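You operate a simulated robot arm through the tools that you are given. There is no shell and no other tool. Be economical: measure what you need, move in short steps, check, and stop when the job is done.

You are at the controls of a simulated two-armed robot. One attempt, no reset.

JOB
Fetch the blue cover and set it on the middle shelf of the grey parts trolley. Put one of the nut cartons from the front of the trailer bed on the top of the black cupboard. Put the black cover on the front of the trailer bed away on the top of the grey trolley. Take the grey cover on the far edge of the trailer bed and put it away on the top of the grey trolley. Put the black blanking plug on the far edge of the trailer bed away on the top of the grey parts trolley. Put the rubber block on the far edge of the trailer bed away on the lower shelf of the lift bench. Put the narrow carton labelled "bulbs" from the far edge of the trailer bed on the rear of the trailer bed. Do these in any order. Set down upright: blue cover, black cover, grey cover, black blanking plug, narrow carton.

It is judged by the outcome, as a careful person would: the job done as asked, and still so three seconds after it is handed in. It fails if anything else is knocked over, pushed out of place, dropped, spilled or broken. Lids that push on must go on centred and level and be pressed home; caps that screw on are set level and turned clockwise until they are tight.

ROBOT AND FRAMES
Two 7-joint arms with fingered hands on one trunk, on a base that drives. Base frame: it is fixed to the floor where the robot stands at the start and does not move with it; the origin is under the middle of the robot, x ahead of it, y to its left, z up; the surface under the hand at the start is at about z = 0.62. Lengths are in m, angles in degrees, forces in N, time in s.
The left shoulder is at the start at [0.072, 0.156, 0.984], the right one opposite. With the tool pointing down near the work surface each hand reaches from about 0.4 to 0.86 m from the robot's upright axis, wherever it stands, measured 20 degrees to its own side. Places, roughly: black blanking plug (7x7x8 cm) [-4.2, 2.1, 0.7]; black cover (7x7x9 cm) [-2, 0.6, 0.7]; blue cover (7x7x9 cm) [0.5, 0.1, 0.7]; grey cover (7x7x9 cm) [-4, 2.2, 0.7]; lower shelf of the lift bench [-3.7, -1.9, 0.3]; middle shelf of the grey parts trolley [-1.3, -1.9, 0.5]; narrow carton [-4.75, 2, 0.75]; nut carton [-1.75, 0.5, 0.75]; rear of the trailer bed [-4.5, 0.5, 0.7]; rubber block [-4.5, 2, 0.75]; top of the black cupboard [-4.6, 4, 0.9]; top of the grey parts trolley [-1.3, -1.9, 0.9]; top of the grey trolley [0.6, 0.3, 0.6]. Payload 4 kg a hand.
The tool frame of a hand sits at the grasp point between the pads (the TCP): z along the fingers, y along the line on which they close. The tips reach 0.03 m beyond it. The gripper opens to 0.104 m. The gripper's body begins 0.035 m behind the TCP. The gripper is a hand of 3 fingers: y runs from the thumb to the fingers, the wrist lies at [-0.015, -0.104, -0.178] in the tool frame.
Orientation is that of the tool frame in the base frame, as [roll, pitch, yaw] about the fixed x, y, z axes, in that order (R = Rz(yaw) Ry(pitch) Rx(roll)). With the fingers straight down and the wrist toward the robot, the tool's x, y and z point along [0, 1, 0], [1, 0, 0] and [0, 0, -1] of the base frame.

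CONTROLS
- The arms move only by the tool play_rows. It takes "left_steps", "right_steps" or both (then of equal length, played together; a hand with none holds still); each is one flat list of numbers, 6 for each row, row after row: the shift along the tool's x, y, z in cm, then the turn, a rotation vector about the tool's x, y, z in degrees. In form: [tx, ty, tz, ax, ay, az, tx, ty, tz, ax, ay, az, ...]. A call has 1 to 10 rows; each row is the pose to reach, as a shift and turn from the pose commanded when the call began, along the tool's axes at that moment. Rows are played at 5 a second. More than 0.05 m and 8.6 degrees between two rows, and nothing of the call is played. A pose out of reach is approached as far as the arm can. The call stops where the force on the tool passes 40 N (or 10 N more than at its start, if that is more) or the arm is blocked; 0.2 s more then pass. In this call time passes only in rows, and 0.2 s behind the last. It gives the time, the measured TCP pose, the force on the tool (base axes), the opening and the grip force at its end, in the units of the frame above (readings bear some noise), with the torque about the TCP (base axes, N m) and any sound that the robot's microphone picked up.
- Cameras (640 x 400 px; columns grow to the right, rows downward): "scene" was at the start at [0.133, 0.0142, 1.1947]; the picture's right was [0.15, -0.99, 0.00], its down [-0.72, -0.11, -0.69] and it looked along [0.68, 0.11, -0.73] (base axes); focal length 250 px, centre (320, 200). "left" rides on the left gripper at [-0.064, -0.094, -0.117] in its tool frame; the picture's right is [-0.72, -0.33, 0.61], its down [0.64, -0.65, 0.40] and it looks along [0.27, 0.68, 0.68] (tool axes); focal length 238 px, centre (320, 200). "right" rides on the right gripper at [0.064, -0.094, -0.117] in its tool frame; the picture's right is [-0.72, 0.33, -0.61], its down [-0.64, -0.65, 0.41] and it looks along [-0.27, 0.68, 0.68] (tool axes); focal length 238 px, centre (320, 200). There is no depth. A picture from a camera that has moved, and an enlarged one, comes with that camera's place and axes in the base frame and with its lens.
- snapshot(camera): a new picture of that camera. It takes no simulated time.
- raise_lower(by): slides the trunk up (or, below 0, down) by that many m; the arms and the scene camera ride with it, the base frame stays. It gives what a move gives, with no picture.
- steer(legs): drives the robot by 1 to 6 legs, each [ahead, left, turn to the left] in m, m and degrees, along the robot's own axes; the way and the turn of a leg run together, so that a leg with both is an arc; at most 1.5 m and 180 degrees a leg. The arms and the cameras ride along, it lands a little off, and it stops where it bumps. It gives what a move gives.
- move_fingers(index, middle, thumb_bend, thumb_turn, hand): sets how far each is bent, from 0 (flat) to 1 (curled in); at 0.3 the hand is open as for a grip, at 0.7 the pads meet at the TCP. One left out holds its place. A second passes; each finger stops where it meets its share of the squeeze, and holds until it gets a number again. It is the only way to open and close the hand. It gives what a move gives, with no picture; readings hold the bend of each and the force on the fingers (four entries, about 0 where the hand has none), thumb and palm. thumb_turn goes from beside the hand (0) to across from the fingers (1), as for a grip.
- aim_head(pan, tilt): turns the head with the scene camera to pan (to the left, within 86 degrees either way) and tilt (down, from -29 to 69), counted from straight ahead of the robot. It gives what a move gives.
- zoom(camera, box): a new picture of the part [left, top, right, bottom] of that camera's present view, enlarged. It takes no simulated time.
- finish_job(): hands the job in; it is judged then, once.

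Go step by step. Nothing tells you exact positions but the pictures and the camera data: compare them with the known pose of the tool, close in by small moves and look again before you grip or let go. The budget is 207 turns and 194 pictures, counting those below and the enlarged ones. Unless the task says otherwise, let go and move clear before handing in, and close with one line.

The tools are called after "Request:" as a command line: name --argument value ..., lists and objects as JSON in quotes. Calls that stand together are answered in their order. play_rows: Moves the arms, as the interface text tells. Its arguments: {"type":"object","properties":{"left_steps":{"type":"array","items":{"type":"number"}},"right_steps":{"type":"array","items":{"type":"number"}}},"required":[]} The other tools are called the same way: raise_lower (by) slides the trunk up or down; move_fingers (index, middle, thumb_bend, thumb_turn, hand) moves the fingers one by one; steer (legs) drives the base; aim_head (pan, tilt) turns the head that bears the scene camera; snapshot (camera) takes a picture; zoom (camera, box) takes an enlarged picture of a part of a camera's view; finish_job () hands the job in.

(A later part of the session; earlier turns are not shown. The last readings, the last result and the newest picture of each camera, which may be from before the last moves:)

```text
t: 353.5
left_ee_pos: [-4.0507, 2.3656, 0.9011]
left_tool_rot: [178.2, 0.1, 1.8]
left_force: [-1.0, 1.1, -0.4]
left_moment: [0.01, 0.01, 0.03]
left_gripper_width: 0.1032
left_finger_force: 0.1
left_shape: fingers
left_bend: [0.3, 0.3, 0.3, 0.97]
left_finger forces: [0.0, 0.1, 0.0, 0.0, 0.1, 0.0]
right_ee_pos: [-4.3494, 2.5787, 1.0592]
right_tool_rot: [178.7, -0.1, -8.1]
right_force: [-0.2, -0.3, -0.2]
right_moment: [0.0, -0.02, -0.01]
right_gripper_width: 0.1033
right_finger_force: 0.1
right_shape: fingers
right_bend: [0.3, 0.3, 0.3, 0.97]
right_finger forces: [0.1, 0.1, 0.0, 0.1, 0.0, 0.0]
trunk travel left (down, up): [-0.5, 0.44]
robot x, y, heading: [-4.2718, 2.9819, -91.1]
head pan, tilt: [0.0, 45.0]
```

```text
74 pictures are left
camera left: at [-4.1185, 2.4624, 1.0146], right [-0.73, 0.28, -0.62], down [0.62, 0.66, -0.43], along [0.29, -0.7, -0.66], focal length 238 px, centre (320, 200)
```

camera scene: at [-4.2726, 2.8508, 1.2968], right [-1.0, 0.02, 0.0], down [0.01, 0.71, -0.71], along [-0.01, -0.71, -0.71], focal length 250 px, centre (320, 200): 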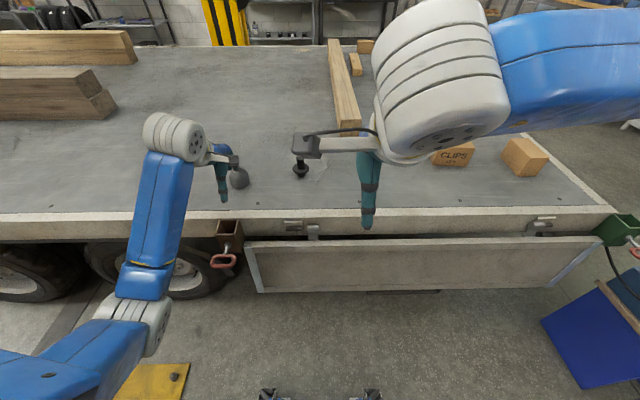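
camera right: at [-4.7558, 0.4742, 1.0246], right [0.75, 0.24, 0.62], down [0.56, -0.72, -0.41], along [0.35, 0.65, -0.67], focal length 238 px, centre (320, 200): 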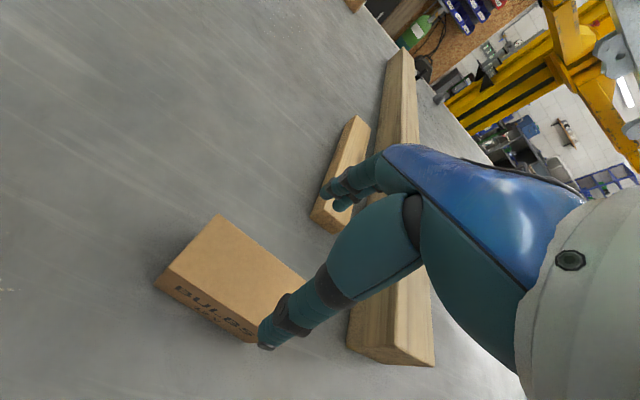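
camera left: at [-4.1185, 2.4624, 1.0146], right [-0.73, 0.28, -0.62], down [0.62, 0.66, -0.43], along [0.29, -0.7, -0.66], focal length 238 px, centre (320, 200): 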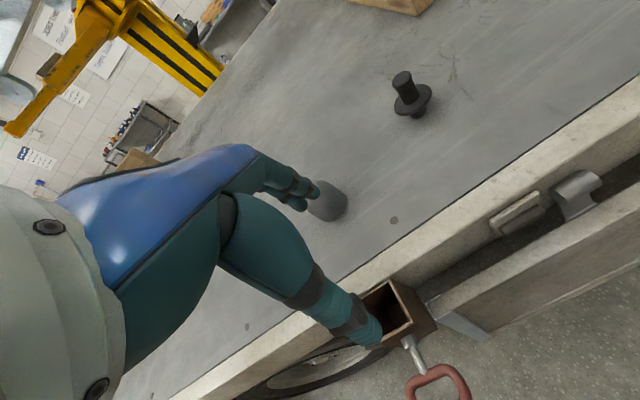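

The plug is at about (-4.22, 2.10) and the grey cover at about (-4.00, 2.185). I'll move forward 15 cm, put the left hand above the cover, and look.

Request:
steer --legs '[[0.15, 0, 0]]'

Request:
play_rows --left_steps '[2.5, 1.6, 1.7, 0.9, 0, 0, 4.9, 3.2, 3.4, 1.8, 0, 0]'

Request:
snapshot --camera "left"

Request:
snapshot --camera "scene"

```text
t: 354.8
left_ee_pos: [-4.0555, 2.2201, 0.9006]
left_tool_rot: [178.1, 0.3, 1.7]
left_force: [0.0, -0.4, 0.0]
left_moment: [0.02, -0.02, -0.01]
left_gripper_width: 0.103
left_finger_force: 0.1
left_shape: fingers
left_bend: [0.3, 0.3, 0.3, 0.97]
left_finger forces: [0.1, 0.0, 0.1, 0.0, 0.0, 0.2]
right_ee_pos: [-4.3521, 2.4311, 1.0608]
right_tool_rot: [178.6, -0.1, -8.1]
right_force: [0.6, 0.6, 0.7]
right_moment: [0.0, -0.01, 0.01]
right_gripper_width: 0.1037
right_finger_force: 0.0
right_shape: fingers
right_bend: [0.3, 0.3, 0.3, 0.97]
right_finger forces: [0.0, 0.0, 0.1, 0.0, 0.1, 0.1]
trunk travel left (down, up): [-0.5, 0.44]
robot x, y, heading: [-4.274, 2.8403, -90.9]
head pan, tilt: [0.0, 45.0]
```

```text
t: 355.4
left_ee_pos: [-4.0056, 2.186, 0.8658]
left_tool_rot: [179.9, 0.3, 1.7]
left_force: [0.1, 0.7, 0.5]
left_moment: [0.02, -0.03, -0.03]
left_gripper_width: 0.1032
left_finger_force: 0.1
left_shape: fingers
left_bend: [0.3, 0.3, 0.3, 0.97]
left_finger forces: [0.0, 0.0, 0.0, 0.0, 0.0, 0.0]
right_ee_pos: [-4.3516, 2.4316, 1.0594]
right_tool_rot: [178.6, 0.1, -8.1]
right_force: [-0.1, -0.4, -0.2]
right_moment: [0.01, 0.01, -0.02]
right_gripper_width: 0.1033
right_finger_force: 0.2
right_shape: fingers
right_bend: [0.3, 0.3, 0.3, 0.97]
right_finger forces: [0.0, 0.0, 0.1, 0.1, 0.1, 0.0]
trunk travel left (down, up): [-0.5, 0.44]
robot x, y, heading: [-4.2709, 2.8362, -91.3]
head pan, tilt: [0.0, 45.0]
```

```text
73 pictures are left
camera left: at [-4.0712, 2.2799, 0.9835], right [-0.73, 0.3, -0.61], down [0.62, 0.67, -0.41], along [0.28, -0.68, -0.68], focal length 238 px, centre (320, 200)
```

left: 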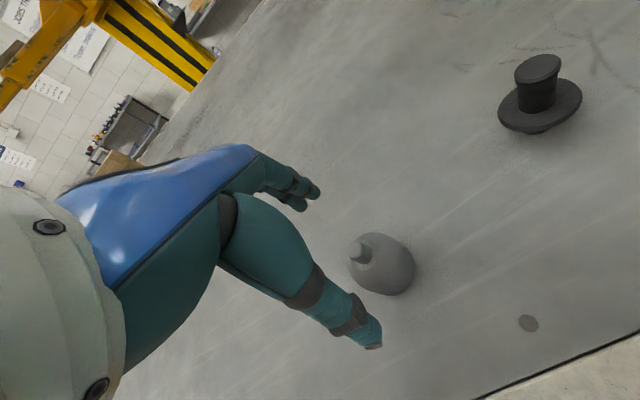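

```text
72 pictures are left
camera scene: at [-4.2741, 2.7025, 1.2967], right [-1.0, 0.02, 0.0], down [0.01, 0.71, -0.7], along [-0.02, -0.7, -0.71], focal length 250 px, centre (320, 200)
```

scene: 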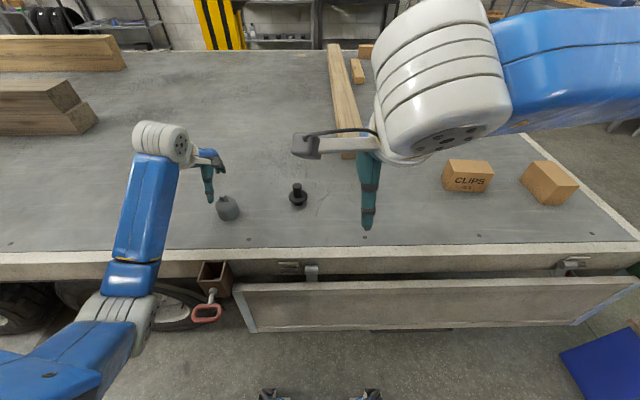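

The cover is at (-4.002, 2.169). I'll correct by 1.7 cm, descend to 0.766, and grip.

Request:
play_rows --left_steps '[0.3, 1.7, 2, 0, 0, 0, 0.3, 1.7, 5, 0, 0, 0, 0.3, 1.7, 8, 0, 0, 0, 0.3, 1.7, 10, 0, 0, 0]'

Request:
snapshot --camera "left"

Request:
move_fingers --hand "left" --index 0.7 --middle 0.7 --thumb_bend 0.7

Request:
snapshot --camera "left"

```text
t: 356.4
left_ee_pos: [-4.0033, 2.1727, 0.7672]
left_tool_rot: [179.9, 0.1, 1.8]
left_force: [0.6, 0.2, 0.0]
left_moment: [0.01, 0.0, -0.01]
left_gripper_width: 0.1031
left_finger_force: 0.0
left_shape: fingers
left_bend: [0.3, 0.3, 0.3, 0.97]
left_finger forces: [0.0, 0.0, 0.1, 0.1, 0.0, 0.0]
right_ee_pos: [-4.3514, 2.4311, 1.0596]
right_tool_rot: [178.5, 0.0, -8.1]
right_force: [0.0, -0.4, 0.2]
right_moment: [0.01, 0.02, -0.02]
right_gripper_width: 0.1033
right_finger_force: 0.0
right_shape: fingers
right_bend: [0.3, 0.3, 0.3, 0.97]
right_finger forces: [0.0, 0.0, 0.0, 0.0, 0.1, 0.0]
trunk travel left (down, up): [-0.5, 0.44]
robot x, y, heading: [-4.2745, 2.8366, -91.1]
head pan, tilt: [0.0, 45.0]
```

```text
71 pictures are left
camera left: at [-4.0704, 2.2647, 0.8841], right [-0.73, 0.3, -0.61], down [0.62, 0.67, -0.41], along [0.29, -0.68, -0.68], focal length 238 px, centre (320, 200)
```

left: 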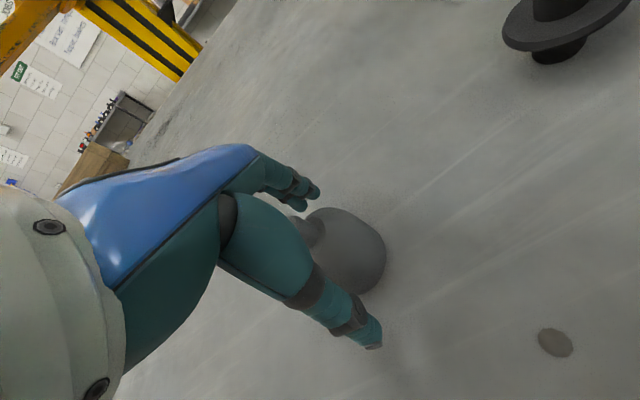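

```text
t: 357.4
left_ee_pos: [-4.0034, 2.1724, 0.7666]
left_tool_rot: [179.9, 0.2, 1.7]
left_force: [0.1, -1.5, 2.3]
left_moment: [-0.07, -0.06, -0.03]
left_gripper_width: 0.0569
left_finger_force: 18.2
left_shape: fingers
left_bend: [0.54, 0.55, 0.47, 0.96]
left_finger forces: [9.4, 9.3, 0.1, 0.1, 18.0, 0.1]
right_ee_pos: [-4.3528, 2.431, 1.0605]
right_tool_rot: [178.6, -0.1, -8.1]
right_force: [-0.3, -0.6, -0.3]
right_moment: [0.03, -0.01, -0.04]
right_gripper_width: 0.1032
right_finger_force: 0.1
right_shape: fingers
right_bend: [0.3, 0.3, 0.3, 0.97]
right_finger forces: [0.0, 0.0, 0.0, 0.1, 0.0, 0.0]
trunk travel left (down, up): [-0.5, 0.44]
robot x, y, heading: [-4.2725, 2.8367, -91.0]
head pan, tilt: [0.0, 45.0]
```

```text
70 pictures are left
camera left: at [-4.0706, 2.265, 0.8847], right [-0.73, 0.3, -0.61], down [0.62, 0.67, -0.41], along [0.29, -0.68, -0.68], focal length 238 px, centre (320, 200)
```

left: 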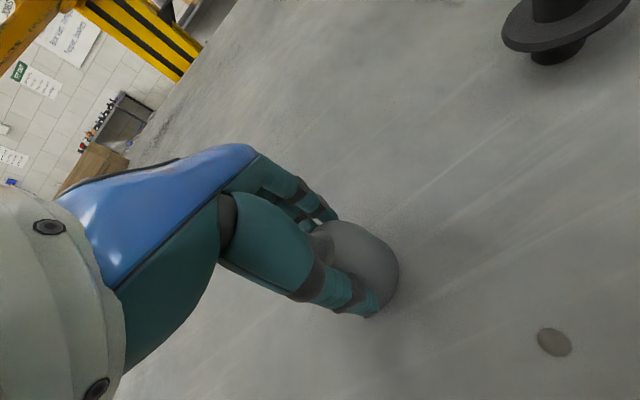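

Gripped at 18 N, a bit high on the body. I'll lift and confirm it's holding.

Request:
play_rows --left_steps '[0, 0, -1, 0, 0, 0, 0, 0, -3, 0, 0, 0, 0, 0, -6, 0, 0, 0, 0, 0, -10, 0, 0, 0]'

Request:
snapshot --camera "left"

```text
t: 358.4
left_ee_pos: [-4.0009, 2.1705, 0.8683]
left_tool_rot: [180.0, 0.4, 1.6]
left_force: [-0.4, -0.1, -0.1]
left_moment: [0.0, -0.03, -0.01]
left_gripper_width: 0.0569
left_finger_force: 17.3
left_shape: fingers
left_bend: [0.54, 0.55, 0.47, 0.96]
left_finger forces: [9.4, 8.8, 0.1, 0.1, 18.1, 0.1]
right_ee_pos: [-4.3532, 2.4316, 1.0605]
right_tool_rot: [178.6, -0.1, -8.1]
right_force: [-0.4, 0.4, -0.3]
right_moment: [-0.02, 0.0, 0.01]
right_gripper_width: 0.1033
right_finger_force: 0.1
right_shape: fingers
right_bend: [0.3, 0.3, 0.3, 0.97]
right_finger forces: [0.0, 0.0, 0.0, 0.0, 0.0, 0.0]
trunk travel left (down, up): [-0.5, 0.44]
robot x, y, heading: [-4.2733, 2.8345, -91.3]
head pan, tilt: [0.0, 45.0]
```

```text
69 pictures are left
camera left: at [-4.0688, 2.2638, 0.9864], right [-0.73, 0.3, -0.61], down [0.62, 0.67, -0.41], along [0.29, -0.68, -0.68], focal length 238 px, centre (320, 200)
```

left: 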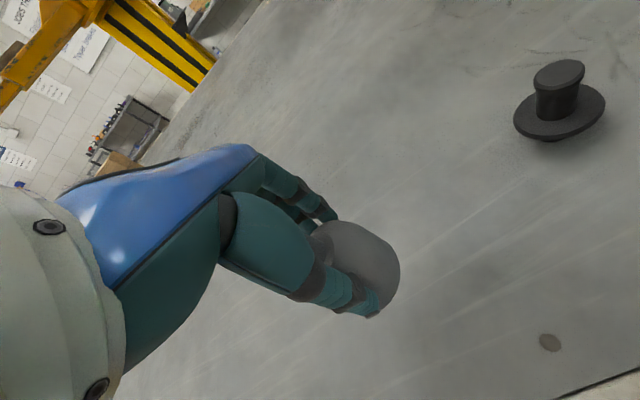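

The cover is held. Now the right hand goes to above the plug's stem at about (-4.224, 2.115).

Request:
play_rows --right_steps '[1.9, 3.3, 2.1, 0.2, 0, 0, 3.8, 6.6, 4.2, 0.4, 0, 0, 5.7, 9.9, 6.3, 0.6, 0, 0, 7.7, 13.1, 8.4, 0.8, 0, 0, 9.6, 16.4, 10.6, 1, 0, 0, 11.5, 19.7, 12.7, 1.2, 0, 0, 13.4, 23, 14.8, 1.4, 0, 0, 15.3, 26.3, 16.9, 1.4, 0, 0, 17.2, 29.6, 19, 1.4, 0, 0]'

Request:
snapshot --camera "right"

Request:
zoom --camera "scene" --box '[180, 120, 400, 257]'

```text
t: 360.4
left_ee_pos: [-3.9985, 2.1694, 0.8668]
left_tool_rot: [-180.0, 0.4, 1.7]
left_force: [0.4, -0.1, 0.1]
left_moment: [0.0, 0.03, -0.01]
left_gripper_width: 0.0572
left_finger_force: 18.3
left_shape: fingers
left_bend: [0.54, 0.55, 0.47, 0.96]
left_finger forces: [9.3, 8.8, 0.0, 0.0, 18.0, 0.1]
right_ee_pos: [-4.2194, 2.108, 0.8765]
right_tool_rot: [-179.9, 0.1, -8.0]
right_force: [-0.1, 0.2, -0.6]
right_moment: [0.01, -0.02, 0.0]
right_gripper_width: 0.1032
right_finger_force: 0.1
right_shape: fingers
right_bend: [0.3, 0.3, 0.3, 0.97]
right_finger forces: [0.0, 0.1, 0.1, 0.1, 0.0, 0.0]
trunk travel left (down, up): [-0.5, 0.44]
robot x, y, heading: [-4.2742, 2.8338, -91.4]
head pan, tilt: [0.0, 45.0]
```

```text
68 pictures are left
camera right: at [-4.1439, 2.1935, 0.993], right [-0.76, -0.22, 0.61], down [-0.54, 0.74, -0.4], along [-0.36, -0.64, -0.68], focal length 238 px, centre (320, 200)
```

right: 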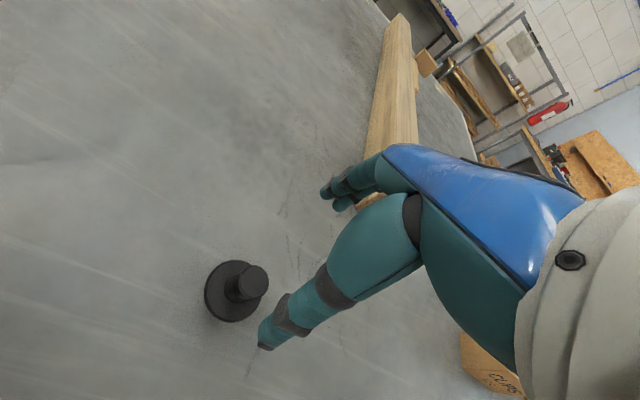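

```text
2.91 times, centred on (290, 188) of scene
camera zoom: at [-4.2721, 2.7009, 1.2965], right [-1.0, 0.02, 0.0], down [0.01, 0.71, -0.7], along [-0.02, -0.7, -0.71], focal length 726 px, centre (407, 234)
```

zoom: 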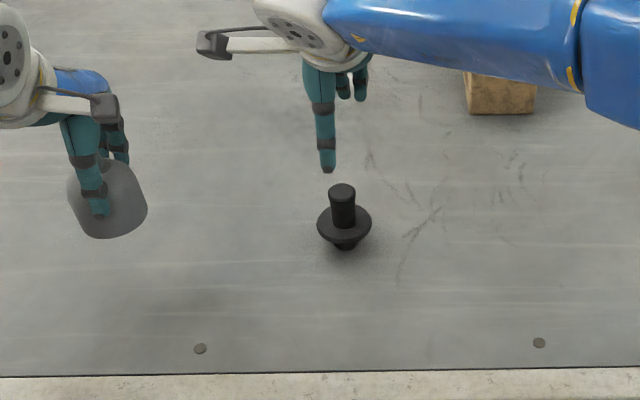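

The plug's axis is at (-4.216, 2.127). I'll shift 1.9 cm toward me, descend to 0.773 around the stem, check, and close.

Request:
play_rows --right_steps '[0.1, -1.9, 2, 0, 0, 0, 0.1, -1.9, 5, 0, 0, 0, 0.1, -1.9, 8, 0, 0, 0, 0.1, -1.9, 10.3, 0, 0, 0]'

Request:
zoom --camera "scene" --box '[180, 120, 400, 257]'

Request:
snapshot --camera "right"

```text
t: 361.4
left_ee_pos: [-4.0006, 2.1701, 0.8693]
left_tool_rot: [179.9, 0.2, 1.6]
left_force: [-0.9, 0.2, -0.5]
left_moment: [-0.02, 0.02, 0.03]
left_gripper_width: 0.0568
left_finger_force: 18.1
left_shape: fingers
left_bend: [0.54, 0.55, 0.47, 0.96]
left_finger forces: [9.4, 8.8, 0.0, 0.0, 17.9, 0.0]
right_ee_pos: [-4.221, 2.1277, 0.7727]
right_tool_rot: [-180.0, -0.1, -8.1]
right_force: [-0.6, -0.4, -0.1]
right_moment: [-0.01, -0.02, -0.01]
right_gripper_width: 0.1033
right_finger_force: 0.0
right_shape: fingers
right_bend: [0.3, 0.3, 0.3, 0.97]
right_finger forces: [0.1, 0.0, 0.1, 0.0, 0.0, 0.0]
trunk travel left (down, up): [-0.5, 0.44]
robot x, y, heading: [-4.2741, 2.8378, -91.3]
head pan, tilt: [0.0, 45.0]
```

```text
2.91 times, centred on (290, 188) of scene
camera zoom: at [-4.2742, 2.7019, 1.2966], right [-1.0, 0.02, 0.0], down [0.01, 0.71, -0.7], along [-0.02, -0.7, -0.71], focal length 726 px, centre (407, 234)
```

zoom: 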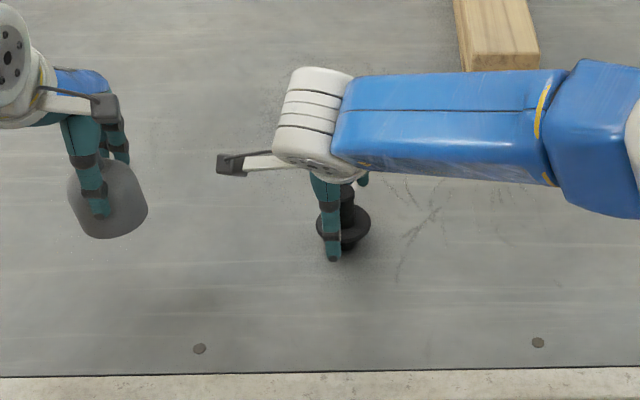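

```text
65 pictures are left
camera right: at [-4.1437, 2.2121, 0.8897], right [-0.76, -0.22, 0.61], down [-0.54, 0.74, -0.4], along [-0.36, -0.64, -0.68], focal length 238 px, centre (320, 200)
```

right: 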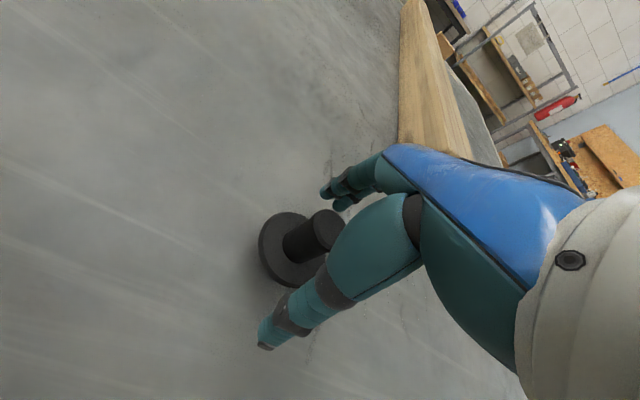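

The stem sits between the fingers. Closing and lifting.

Request:
move_fingers --hand "right" --index 0.75 --middle 0.75 --thumb_bend 0.75

Request:
play_rows --right_steps '[0, 0, -1, 0, 0, 0, 0, 0, -4, 0, 0, 0, 0, 0, -8, 0, 0, 0, 0, 0, -12, 0, 0, 0]'

Request:
snapshot --camera "right"

Request:
zoom --camera "scene" --box '[180, 120, 400, 257]'

```text
t: 362.4
left_ee_pos: [-4.0014, 2.1702, 0.8684]
left_tool_rot: [179.8, 0.3, 1.7]
left_force: [0.2, 0.2, 0.5]
left_moment: [0.0, -0.02, -0.04]
left_gripper_width: 0.0571
left_finger_force: 18.1
left_shape: fingers
left_bend: [0.54, 0.55, 0.47, 0.96]
left_finger forces: [9.3, 8.7, 0.0, 0.0, 18.0, 0.1]
right_ee_pos: [-4.2198, 2.1273, 0.7709]
right_tool_rot: [-180.0, 0.0, -8.1]
right_force: [-0.5, -0.4, 0.9]
right_moment: [-0.01, 0.02, -0.01]
right_gripper_width: 0.0212
right_finger_force: 18.1
right_shape: fingers
right_bend: [0.6, 0.72, 0.63, 0.95]
right_finger forces: [10.7, 7.7, 0.0, 0.0, 17.1, 0.1]
trunk travel left (down, up): [-0.5, 0.44]
robot x, y, heading: [-4.2741, 2.836, -91.2]
head pan, tilt: [0.0, 45.0]
```

```text
t: 363.4
left_ee_pos: [-4.0, 2.1711, 0.8686]
left_tool_rot: [179.9, 0.3, 1.6]
left_force: [0.1, 0.3, -0.7]
left_moment: [0.01, 0.05, -0.01]
left_gripper_width: 0.057
left_finger_force: 18.1
left_shape: fingers
left_bend: [0.54, 0.55, 0.47, 0.96]
left_finger forces: [9.3, 8.8, 0.0, 0.0, 17.9, 0.1]
right_ee_pos: [-4.2208, 2.1284, 0.8953]
right_tool_rot: [-180.0, 0.0, -8.1]
right_force: [-0.6, 0.3, -1.3]
right_moment: [-0.01, 0.0, -0.02]
right_gripper_width: 0.0211
right_finger_force: 17.6
right_shape: fingers
right_bend: [0.6, 0.72, 0.64, 0.95]
right_finger forces: [10.7, 7.7, 0.0, 0.0, 17.0, 0.0]
trunk travel left (down, up): [-0.5, 0.44]
robot x, y, heading: [-4.2736, 2.836, -91.2]
head pan, tilt: [0.0, 45.0]
```

```text
64 pictures are left
camera right: at [-4.1453, 2.2129, 1.0116], right [-0.76, -0.22, 0.61], down [-0.54, 0.74, -0.4], along [-0.36, -0.64, -0.68], focal length 238 px, centre (320, 200)
```

right: 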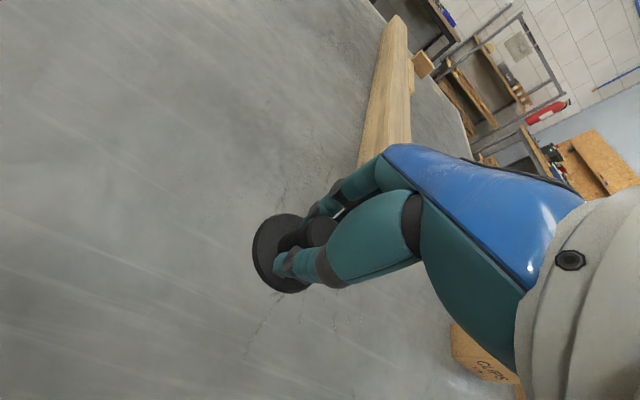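

```text
2.91 times, centred on (290, 188) of scene
camera zoom: at [-4.2745, 2.703, 1.2967], right [-1.0, 0.02, 0.0], down [0.01, 0.71, -0.71], along [-0.02, -0.71, -0.71], focal length 726 px, centre (407, 234)
```

zoom: 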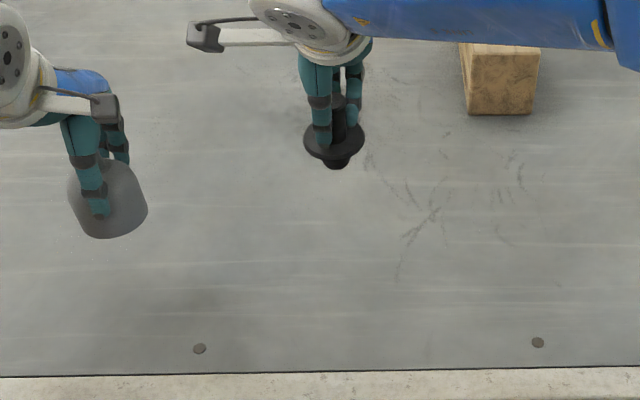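

Both the cover and the plug are held upright. I'll retreat by the same path as before.

Request:
steer --legs '[[-0.15, 0, 0], [0, -0.65, 0], [0, 0, 91], [0, 0.16, 0], [-1.05, 0, 0], [0, 0, -90]]'

Request:
snapshot --camera "scene"

```text
t: 381.7
left_ee_pos: [-5.6819, 2.5222, 0.8681]
left_tool_rot: [179.9, 0.3, 1.8]
left_force: [0.0, -0.1, -0.5]
left_moment: [0.04, -0.03, -0.01]
left_gripper_width: 0.056
left_finger_force: 16.9
left_shape: fingers
left_bend: [0.55, 0.56, 0.47, 0.96]
left_finger forces: [9.0, 8.4, 0.0, 0.1, 16.8, 0.1]
right_ee_pos: [-5.9022, 2.4785, 0.8936]
right_tool_rot: [-180.0, 0.0, -8.0]
right_force: [0.1, -0.5, -1.2]
right_moment: [0.01, 0.0, 0.01]
right_gripper_width: 0.02
right_finger_force: 16.4
right_shape: fingers
right_bend: [0.71, 0.73, 0.64, 0.95]
right_finger forces: [10.1, 7.5, 0.1, 0.0, 15.4, 0.0]
trunk travel left (down, up): [-0.5, 0.44]
robot x, y, heading: [-5.9546, 3.1886, -91.0]
head pan, tilt: [0.0, 45.0]
```

```text
62 pictures are left
camera scene: at [-5.9553, 3.0538, 1.2966], right [-1.0, 0.02, 0.0], down [0.01, 0.71, -0.7], along [-0.02, -0.7, -0.71], focal length 250 px, centre (320, 200)
```

scene: 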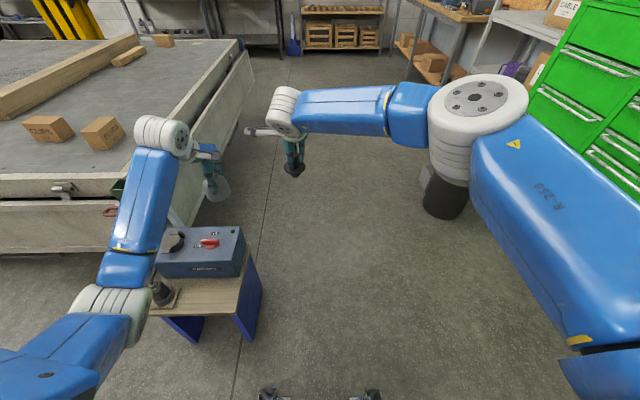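

I'll drive around the rear and into the corridor between the lift post and the bench.

Request:
steer --legs '[[1.4, 0.05, 1], [1.4, 0, 0], [0.8, 0, 0], [0, 0, 90], [1.2, 0, 0], [0.3, -0.6, 0]]'

Request:
aim_head --pan 0 --tilt 30

Request:
snapshot --camera "scene"

```text
t: 411.9
left_ee_pos: [-3.8019, -0.6562, 0.869]
left_tool_rot: [179.8, 0.4, 94.5]
left_force: [-0.2, 0.0, -0.4]
left_moment: [-0.02, -0.03, 0.05]
left_gripper_width: 0.0553
left_finger_force: 16.9
left_shape: fingers
left_bend: [0.55, 0.56, 0.47, 0.96]
left_finger forces: [8.9, 8.1, 0.1, 0.0, 16.0, 0.0]
right_ee_pos: [-3.7489, -0.8734, 0.8954]
right_tool_rot: [179.9, 0.1, 84.7]
right_force: [0.0, 0.6, -0.5]
right_moment: [-0.03, 0.01, -0.01]
right_gripper_width: 0.0195
right_finger_force: 16.2
right_shape: fingers
right_bend: [0.71, 0.73, 0.65, 0.95]
right_finger forces: [10.0, 7.7, 0.0, 0.0, 15.0, 0.1]
trunk travel left (down, up): [-0.5, 0.44]
robot x, y, heading: [-4.4498, -0.961, 1.6]
head pan, tilt: [0.0, 45.0]
```

```text
t: 412.7
left_ee_pos: [-3.8029, -0.6585, 0.8699]
left_tool_rot: [179.7, 0.5, 94.5]
left_force: [0.2, -0.2, -0.4]
left_moment: [0.0, 0.01, 0.0]
left_gripper_width: 0.0555
left_finger_force: 16.2
left_shape: fingers
left_bend: [0.55, 0.56, 0.47, 0.96]
left_finger forces: [8.9, 8.2, 0.0, 0.0, 16.1, 0.0]
right_ee_pos: [-3.7496, -0.8759, 0.8965]
right_tool_rot: [179.7, 0.0, 84.6]
right_force: [-0.1, -0.2, -0.8]
right_moment: [0.01, -0.02, -0.01]
right_gripper_width: 0.0197
right_finger_force: 16.4
right_shape: fingers
right_bend: [0.71, 0.73, 0.65, 0.95]
right_finger forces: [10.0, 7.8, 0.0, 0.0, 15.1, 0.0]
trunk travel left (down, up): [-0.5, 0.44]
robot x, y, heading: [-4.4503, -0.9657, 1.7]
head pan, tilt: [0.0, 30.0]
```

```text
61 pictures are left
camera scene: at [-4.3075, -0.956, 1.3191], right [0.03, -1.0, 0.0], down [-0.5, -0.01, -0.86], along [0.86, 0.02, -0.5], focal length 250 px, centre (320, 200)
```

scene: 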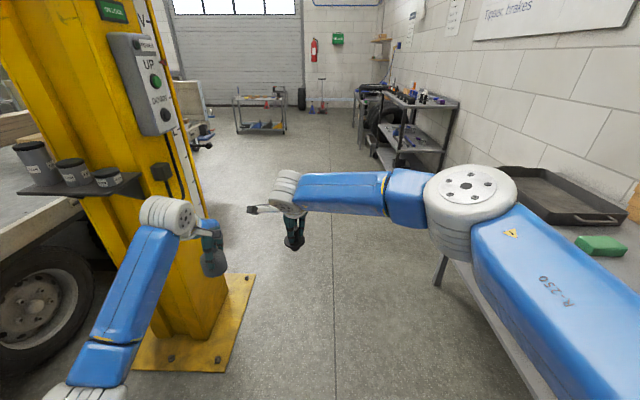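

The post shelf is close on the left, so I'll ease right and pass, then turn to face the parts trolley from a distance and raise for a view of its top.

Request:
steer --legs '[[0, -0.1, -1.7], [1.45, 0, 0], [1.35, 0.3, 0], [0, 0, -90]]'

Request:
raise_lower --by 0.25

Request:
aim_head --pan 0 --tilt 35

Request:
snapshot --camera "scene"

```text
t: 431.0
left_ee_pos: [-1.3426, -1.3623, 0.8714]
left_tool_rot: [179.7, 0.4, 4.8]
left_force: [-0.2, 0.1, 0.4]
left_moment: [0.02, 0.0, 0.01]
left_gripper_width: 0.0548
left_finger_force: 16.0
left_shape: fingers
left_bend: [0.55, 0.57, 0.47, 0.96]
left_finger forces: [8.7, 7.9, 0.1, 0.1, 15.4, 0.0]
right_ee_pos: [-1.5597, -1.4159, 0.8982]
right_tool_rot: [179.7, 0.1, -5.0]
right_force: [1.2, 0.2, -2.3]
right_moment: [-0.01, 0.02, 0.02]
right_gripper_width: 0.0192
right_finger_force: 15.8
right_shape: fingers
right_bend: [0.71, 0.73, 0.65, 0.95]
right_finger forces: [9.4, 7.8, 0.0, 0.0, 14.5, 0.1]
trunk travel left (down, up): [-0.5, 0.44]
robot x, y, heading: [-1.6484, -0.7156, -87.9]
head pan, tilt: [0.0, 30.0]
```

```text
t: 433.6
left_ee_pos: [-1.343, -1.3611, 1.1223]
left_tool_rot: [179.7, 0.2, 4.9]
left_force: [0.2, 0.0, -0.7]
left_moment: [0.02, -0.01, -0.02]
left_gripper_width: 0.0549
left_finger_force: 16.2
left_shape: fingers
left_bend: [0.55, 0.57, 0.47, 0.96]
left_finger forces: [8.7, 7.8, 0.0, 0.1, 15.4, 0.0]
right_ee_pos: [-1.5609, -1.4148, 1.1488]
right_tool_rot: [179.6, -0.1, -5.0]
right_force: [0.2, 0.4, -1.0]
right_moment: [-0.03, -0.01, 0.0]
right_gripper_width: 0.0191
right_finger_force: 15.9
right_shape: fingers
right_bend: [0.71, 0.73, 0.65, 0.95]
right_finger forces: [9.5, 7.7, 0.1, 0.0, 14.6, 0.1]
trunk travel left (down, up): [-0.75, 0.19]
robot x, y, heading: [-1.6492, -0.7126, -88.2]
head pan, tilt: [0.0, 30.0]
```

```text
t: 434.2
left_ee_pos: [-1.3433, -1.3609, 1.1218]
left_tool_rot: [179.6, 0.2, 4.8]
left_force: [-0.3, -0.1, -0.8]
left_moment: [0.02, 0.03, -0.02]
left_gripper_width: 0.055
left_finger_force: 16.2
left_shape: fingers
left_bend: [0.55, 0.57, 0.47, 0.96]
left_finger forces: [8.7, 8.0, 0.0, 0.0, 15.5, 0.0]
right_ee_pos: [-1.5603, -1.4146, 1.1499]
right_tool_rot: [179.5, -0.1, -5.0]
right_force: [-0.7, -0.1, -0.3]
right_moment: [0.0, 0.01, 0.01]
right_gripper_width: 0.0192
right_finger_force: 15.8
right_shape: fingers
right_bend: [0.71, 0.73, 0.65, 0.95]
right_finger forces: [9.5, 7.8, 0.0, 0.1, 14.6, 0.1]
trunk travel left (down, up): [-0.75, 0.19]
robot x, y, heading: [-1.6501, -0.7142, -88.0]
head pan, tilt: [0.0, 35.0]
```

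```text
60 pictures are left
camera scene: at [-1.6435, -0.8565, 1.5614], right [-1.0, -0.03, 0.0], down [-0.02, 0.58, -0.82], along [0.02, -0.82, -0.58], focal length 250 px, centre (320, 200)
```

scene: 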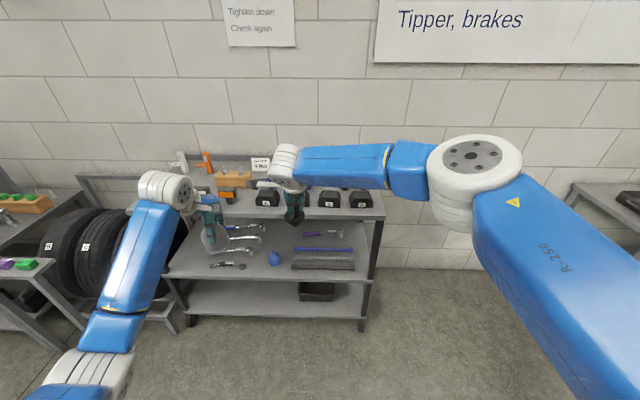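

Zooming on the trolley's top shelf to find a free spot.

Request:
zoom --camera "scene" --box '[130, 140, 402, 310]'

Request:
snapshot --camera "right"

```text
2.35 times, centred on (266, 225) of scene
camera zoom: at [-1.6435, -0.8565, 1.5614], right [-1.0, -0.03, 0.0], down [-0.02, 0.58, -0.82], along [0.02, -0.82, -0.58], focal length 587 px, centre (447, 141)
```

zoom: 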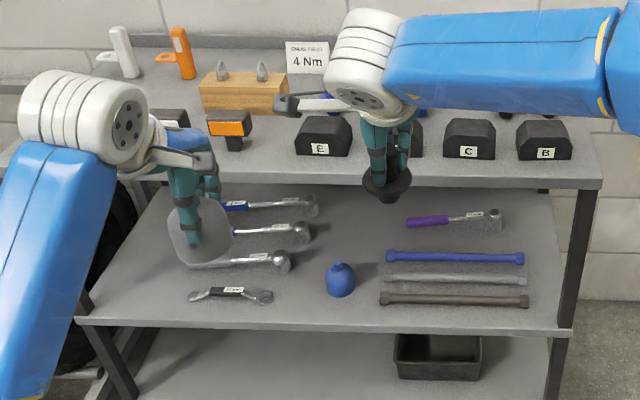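

```text
58 pictures are left
camera right: at [-1.4893, -1.3256, 1.2653], right [-0.75, -0.26, 0.61], down [-0.58, 0.7, -0.41], along [-0.33, -0.66, -0.67], focal length 238 px, centre (320, 200)
```

right: 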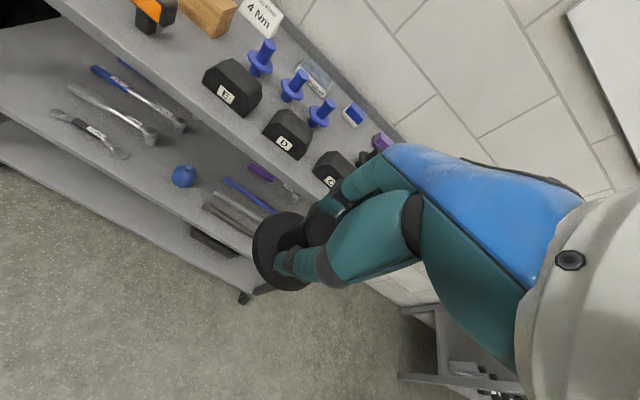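

The only sensible free spot on top is the gap between the orange tool and block "E", at about (-1.294, -1.715) near the front. I'll move the base so the plug approaches there.

Request:
steer --legs '[[0.2, 0.257, 0]]'

Request:
snapshot --camera "right"

Request:
zoom --camera "scene" --box '[160, 140, 432, 310]'

```text
t: 436.4
left_ee_pos: [-1.0862, -1.5469, 1.1257]
left_tool_rot: [179.3, -0.1, 4.9]
left_force: [0.1, -0.2, -0.1]
left_moment: [-0.01, -0.03, -0.01]
left_gripper_width: 0.055
left_finger_force: 16.0
left_shape: fingers
left_bend: [0.55, 0.57, 0.47, 0.96]
left_finger forces: [8.7, 7.9, 0.0, 0.0, 15.4, 0.0]
right_ee_pos: [-1.3042, -1.6015, 1.15]
right_tool_rot: [179.6, -0.6, -5.0]
right_force: [-0.6, 0.6, -0.6]
right_moment: [-0.01, 0.01, 0.03]
right_gripper_width: 0.0191
right_finger_force: 15.9
right_shape: fingers
right_bend: [0.71, 0.73, 0.65, 0.95]
right_finger forces: [9.4, 7.8, 0.0, 0.0, 14.7, 0.1]
trunk travel left (down, up): [-0.75, 0.19]
robot x, y, heading: [-1.3844, -0.9, -88.2]
head pan, tilt: [0.0, 35.0]
```

```text
57 pictures are left
camera right: at [-1.2341, -1.5123, 1.2675], right [-0.75, -0.26, 0.61], down [-0.58, 0.7, -0.42], along [-0.32, -0.66, -0.68], focal length 238 px, centre (320, 200)
```

right: 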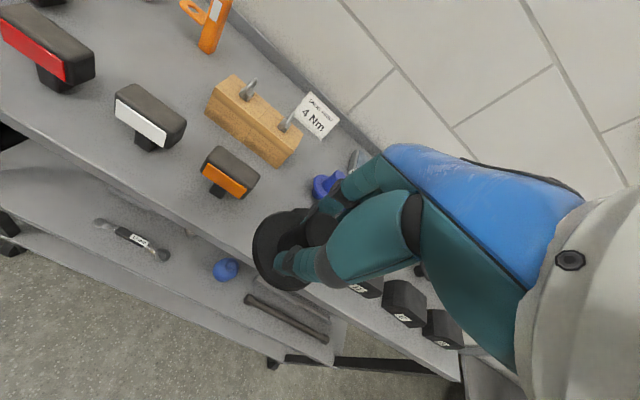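

```text
2.35 times, centred on (296, 225) of scene
camera zoom: at [-1.3923, -1.0426, 1.5617], right [-1.0, -0.03, -0.01], down [-0.01, 0.57, -0.82], along [0.03, -0.82, -0.57], focal length 587 px, centre (376, 141)
```

zoom: 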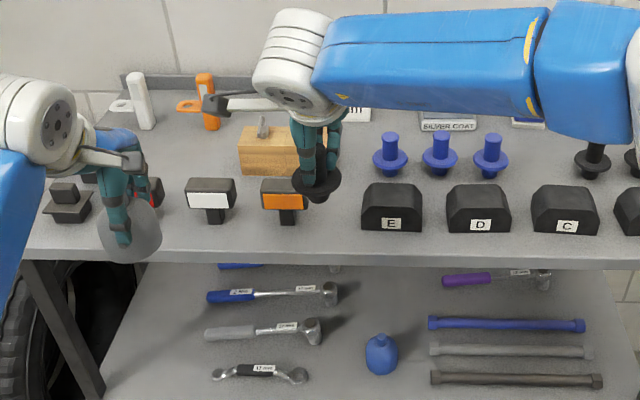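

I measured the gap: centre x ≈ -1.311, with the shelf's front edge at about y -1.68. I'll bring the plug over (-1.313, -1.725) and lower partway.

Request:
play_rows --right_steps '[0, 4, 0, 0, 0, 0, 0.1, 8, 0, 0, 0, 0, 0.2, 12.4, 0, 0, 0, 0, 0.2, 12.4, 4, 0, 0, 0, 0.2, 12.4, 8, 0, 0, 0, 0.2, 12.4, 12, 0, 0, 0]'

Request:
zoom --camera "scene" --box '[220, 160, 380, 260]'

Request:
snapshot --camera "right"

```text
t: 437.8
left_ee_pos: [-1.0713, -1.5453, 1.1235]
left_tool_rot: [179.4, 0.5, 4.9]
left_force: [0.3, -0.9, 0.0]
left_moment: [0.01, 0.01, 0.02]
left_gripper_width: 0.0551
left_finger_force: 15.9
left_shape: fingers
left_bend: [0.55, 0.57, 0.47, 0.96]
left_finger forces: [8.8, 7.9, 0.0, 0.0, 15.4, 0.0]
right_ee_pos: [-1.3307, -1.6895, 1.0664]
right_tool_rot: [179.5, 0.3, -4.9]
right_force: [-0.1, 0.6, -2.0]
right_moment: [-0.03, -0.01, -0.03]
right_gripper_width: 0.0191
right_finger_force: 15.8
right_shape: fingers
right_bend: [0.71, 0.73, 0.65, 0.95]
right_finger forces: [9.4, 7.4, 0.1, 0.1, 14.4, 0.0]
right hand out of reach, approached as far as the arm can: row 2, 3, 4, 5, 6
trunk travel left (down, up): [-0.75, 0.19]
robot x, y, heading: [-1.3834, -0.9027, -88.3]
head pan, tilt: [0.0, 35.0]
```

```text
4.00 times, centred on (300, 210) of scene
camera zoom: at [-1.3718, -1.0451, 1.5614], right [-1.0, -0.03, 0.01], down [-0.02, 0.58, -0.82], along [0.02, -0.82, -0.58], focal length 998 px, centre (400, 160)
```

zoom: 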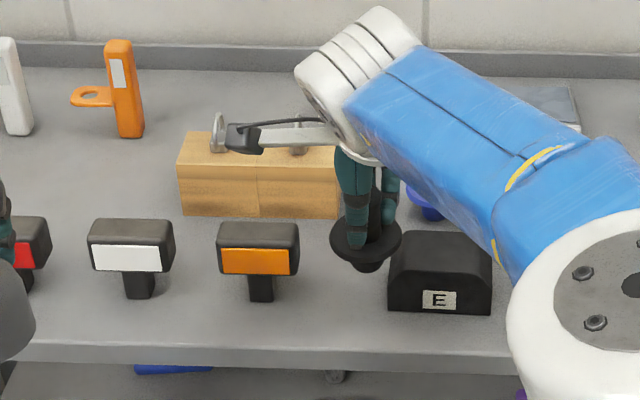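

```text
54 pictures are left
camera right: at [-1.2597, -1.6003, 1.1818], right [-0.74, -0.26, 0.62], down [-0.58, 0.7, -0.41], along [-0.33, -0.66, -0.67], focal length 238 px, centre (320, 200)
```

right: 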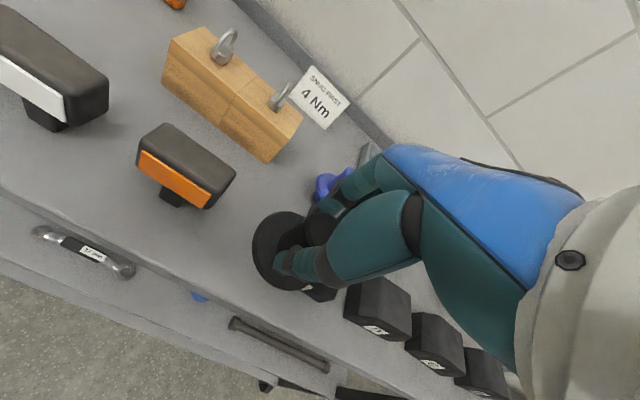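

The arm is at its reach limit. I'll ease the command back up, step the base forward 5 cm, and re-check.

Request:
play_rows --right_steps '[0, -2.5, -2.5, 0, 0, 0, 0, -5, -5, 0, 0, 0]'

Request:
steer --legs '[[0.05, 0, 0]]'

Request:
zoom --camera "scene" --box '[220, 160, 380, 260]'

```text
t: 438.4
left_ee_pos: [-1.0757, -1.546, 1.1246]
left_tool_rot: [179.4, 0.4, 4.9]
left_force: [0.4, 0.4, -0.4]
left_moment: [0.0, 0.0, 0.02]
left_gripper_width: 0.055
left_finger_force: 16.0
left_shape: fingers
left_bend: [0.55, 0.57, 0.47, 0.96]
left_finger forces: [8.7, 7.8, 0.0, 0.0, 15.4, 0.0]
right_ee_pos: [-1.3211, -1.6852, 1.0914]
right_tool_rot: [179.6, -0.1, -5.0]
right_force: [-0.4, 0.4, -0.6]
right_moment: [-0.02, -0.01, -0.02]
right_gripper_width: 0.0191
right_finger_force: 15.2
right_shape: fingers
right_bend: [0.71, 0.73, 0.65, 0.95]
right_finger forces: [9.4, 7.4, 0.1, 0.1, 14.2, 0.0]
right hand out of reach, approached as far as the arm can: row 1, 2
trunk travel left (down, up): [-0.75, 0.19]
robot x, y, heading: [-1.3865, -0.9058, -88.2]
head pan, tilt: [0.0, 35.0]
```

```text
t: 439.3
left_ee_pos: [-1.0742, -1.5842, 1.1301]
left_tool_rot: [178.8, 0.4, 5.1]
left_force: [0.3, 0.6, -0.3]
left_moment: [-0.02, -0.03, -0.05]
left_gripper_width: 0.055
left_finger_force: 16.8
left_shape: fingers
left_bend: [0.55, 0.57, 0.47, 0.96]
left_finger forces: [8.8, 7.9, 0.0, 0.0, 15.5, 0.1]
right_ee_pos: [-1.3161, -1.7251, 1.1008]
right_tool_rot: [179.0, -0.1, -4.9]
right_force: [0.3, 0.2, -1.0]
right_moment: [-0.07, 0.01, -0.02]
right_gripper_width: 0.0193
right_finger_force: 15.3
right_shape: fingers
right_bend: [0.71, 0.73, 0.65, 0.95]
right_finger forces: [9.3, 7.5, 0.1, 0.0, 14.3, 0.0]
trunk travel left (down, up): [-0.75, 0.19]
robot x, y, heading: [-1.3837, -0.9485, -88.0]
head pan, tilt: [0.0, 35.0]
```

```text
4.00 times, centred on (300, 210) of scene
camera zoom: at [-1.3748, -1.0795, 1.563], right [-1.0, -0.03, 0.0], down [-0.02, 0.57, -0.82], along [0.03, -0.82, -0.57], focal length 998 px, centre (400, 160)
```

zoom: 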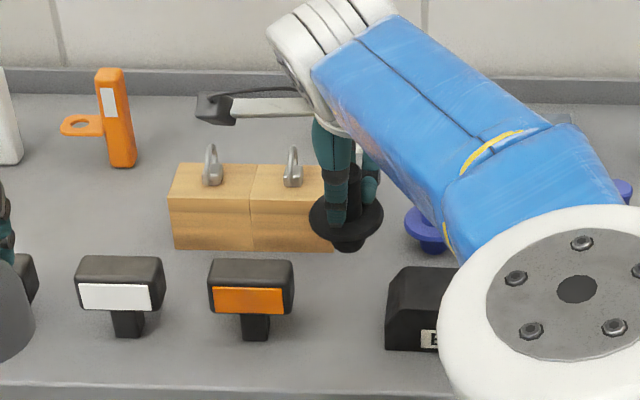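

Plug's base is at about (-1.3085, -1.716), over the gap. I'll fine-shift it 8 mm left and 5 mm in, then lower the trunk 10 cm.

Request:
play_rows --right_steps '[0.4, 0.25, 0, 0, 0, 0, 0.8, 0.5, 0, 0, 0, 0]'

Request:
raise_lower --by -0.09

Request:
zoom --camera "scene" --box '[220, 160, 380, 260]'

Request:
snapshot --camera "right"

```text
t: 439.9
left_ee_pos: [-1.0757, -1.5915, 1.128]
left_tool_rot: [179.2, 0.3, 5.0]
left_force: [-0.3, 0.5, -0.1]
left_moment: [-0.05, 0.03, 0.0]
left_gripper_width: 0.0547
left_finger_force: 15.8
left_shape: fingers
left_bend: [0.55, 0.57, 0.47, 0.96]
left_finger forces: [8.7, 8.0, 0.0, 0.0, 15.5, 0.0]
right_ee_pos: [-1.3139, -1.7336, 1.0953]
right_tool_rot: [179.3, -0.2, -4.9]
right_force: [-0.3, -0.5, -1.7]
right_moment: [-0.03, 0.01, 0.01]
right_gripper_width: 0.019
right_finger_force: 15.5
right_shape: fingers
right_bend: [0.71, 0.73, 0.65, 0.95]
right_finger forces: [9.3, 7.5, 0.1, 0.0, 14.1, 0.0]
right hand out of reach, approached as far as the arm can: row 1, 2
trunk travel left (down, up): [-0.75, 0.19]
robot x, y, heading: [-1.3839, -0.9551, -88.2]
head pan, tilt: [0.0, 35.0]
```

```text
t: 441.2
left_ee_pos: [-1.0733, -1.5925, 1.0356]
left_tool_rot: [179.3, 0.3, 5.0]
left_force: [0.1, -0.2, 0.3]
left_moment: [0.0, -0.02, -0.02]
left_gripper_width: 0.0547
left_finger_force: 16.3
left_shape: fingers
left_bend: [0.55, 0.57, 0.47, 0.96]
left_finger forces: [8.8, 7.9, 0.1, 0.1, 15.5, 0.0]
right_ee_pos: [-1.3142, -1.7352, 1.0039]
right_tool_rot: [179.4, -0.2, -4.8]
right_force: [1.0, 0.2, -1.3]
right_moment: [-0.01, 0.0, 0.01]
right_gripper_width: 0.0193
right_finger_force: 15.6
right_shape: fingers
right_bend: [0.71, 0.73, 0.65, 0.95]
right_finger forces: [9.3, 7.4, 0.0, 0.0, 14.1, 0.0]
trunk travel left (down, up): [-0.66, 0.28]
robot x, y, heading: [-1.3831, -0.9524, -88.1]
head pan, tilt: [0.0, 35.0]
```

```text
4.00 times, centred on (300, 210) of scene
camera zoom: at [-1.3757, -1.0943, 1.4714], right [-1.0, -0.03, 0.0], down [-0.02, 0.58, -0.82], along [0.03, -0.82, -0.58], focal length 998 px, centre (400, 160)
```

zoom: 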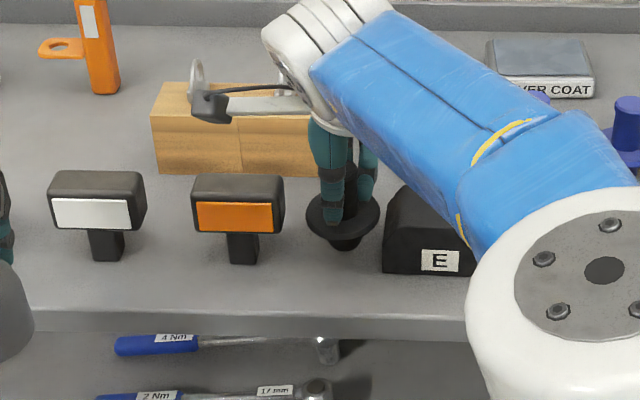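

```text
51 pictures are left
camera right: at [-1.244, -1.6454, 1.1196], right [-0.74, -0.26, 0.62], down [-0.58, 0.7, -0.41], along [-0.33, -0.67, -0.67], focal length 238 px, centre (320, 200)
```

right: 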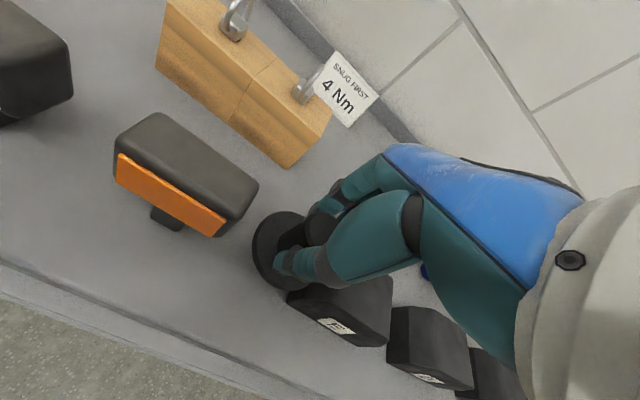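

The plug needs about 1 cm more to the left to clear block E. I'll nudge the base.

Request:
steer --legs '[[0.0, 0.013, 0]]'

Request:
zoom --camera "scene" --box '[220, 160, 380, 260]'

```text
t: 441.9
left_ee_pos: [-1.064, -1.5912, 1.0356]
left_tool_rot: [179.2, 0.1, 5.0]
left_force: [-0.7, 0.5, -0.1]
left_moment: [0.03, 0.04, -0.01]
left_gripper_width: 0.0546
left_finger_force: 16.0
left_shape: fingers
left_bend: [0.55, 0.57, 0.47, 0.96]
left_finger forces: [8.7, 7.9, 0.0, 0.0, 15.4, 0.0]
right_ee_pos: [-1.3034, -1.7355, 1.0028]
right_tool_rot: [179.5, -0.2, -5.0]
right_force: [-0.2, -0.4, -0.9]
right_moment: [0.03, -0.01, 0.02]
right_gripper_width: 0.019
right_finger_force: 15.5
right_shape: fingers
right_bend: [0.71, 0.73, 0.65, 0.95]
right_finger forces: [9.4, 7.6, 0.0, 0.0, 14.2, 0.0]
trunk travel left (down, up): [-0.66, 0.28]
robot x, y, heading: [-1.371, -0.9515, -88.0]
head pan, tilt: [0.0, 35.0]
```

```text
4.00 times, centred on (300, 210) of scene
camera zoom: at [-1.3622, -1.0936, 1.4714], right [-1.0, -0.03, 0.0], down [-0.02, 0.58, -0.82], along [0.03, -0.82, -0.58], focal length 998 px, centre (400, 160)
```

zoom: 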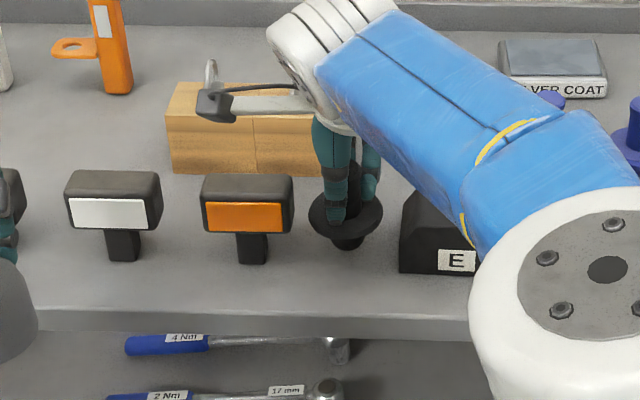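

Centred in the gap. Lowering the last few centimetres with the trunk.

Request:
raise_lower --by -0.028

Request:
zoom --camera "scene" --box '[220, 160, 380, 260]'

```text
t: 442.6
left_ee_pos: [-1.068, -1.5838, 1.0138]
left_tool_rot: [178.8, -0.1, 5.0]
left_force: [-0.3, 0.1, -0.2]
left_moment: [-0.02, 0.0, 0.01]
left_gripper_width: 0.055
left_finger_force: 15.5
left_shape: fingers
left_bend: [0.55, 0.57, 0.47, 0.96]
left_finger forces: [8.7, 7.8, 0.0, 0.0, 15.5, 0.0]
right_ee_pos: [-1.3084, -1.7338, 0.9884]
right_tool_rot: [178.3, -0.6, -5.2]
right_force: [-6.7, -8.8, 40.8]
right_moment: [-0.43, -0.18, -0.07]
right_gripper_width: 0.0181
right_finger_force: 32.6
right_shape: fingers
right_bend: [0.71, 0.74, 0.68, 0.94]
right_finger forces: [37.1, 10.0, 0.0, 0.1, 17.8, 0.0]
trunk travel left (down, up): [-0.632, 0.308]
robot x, y, heading: [-1.3703, -0.9505, -88.2]
head pan, tilt: [0.0, 35.0]
```

```text
4.00 times, centred on (300, 210) of scene
camera zoom: at [-1.3667, -1.0844, 1.4451], right [-1.0, -0.03, 0.0], down [-0.02, 0.57, -0.82], along [0.03, -0.82, -0.57], focal length 998 px, centre (400, 160)
```

zoom: 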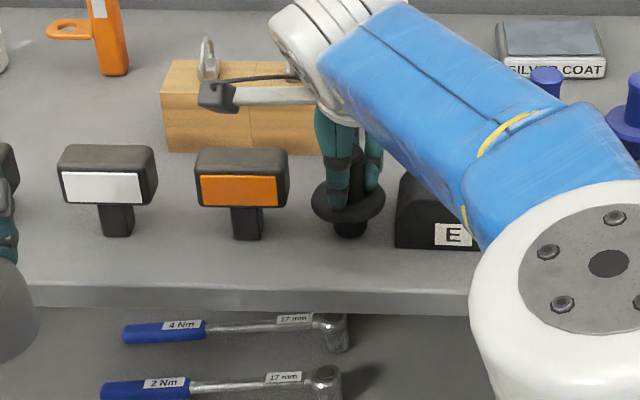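

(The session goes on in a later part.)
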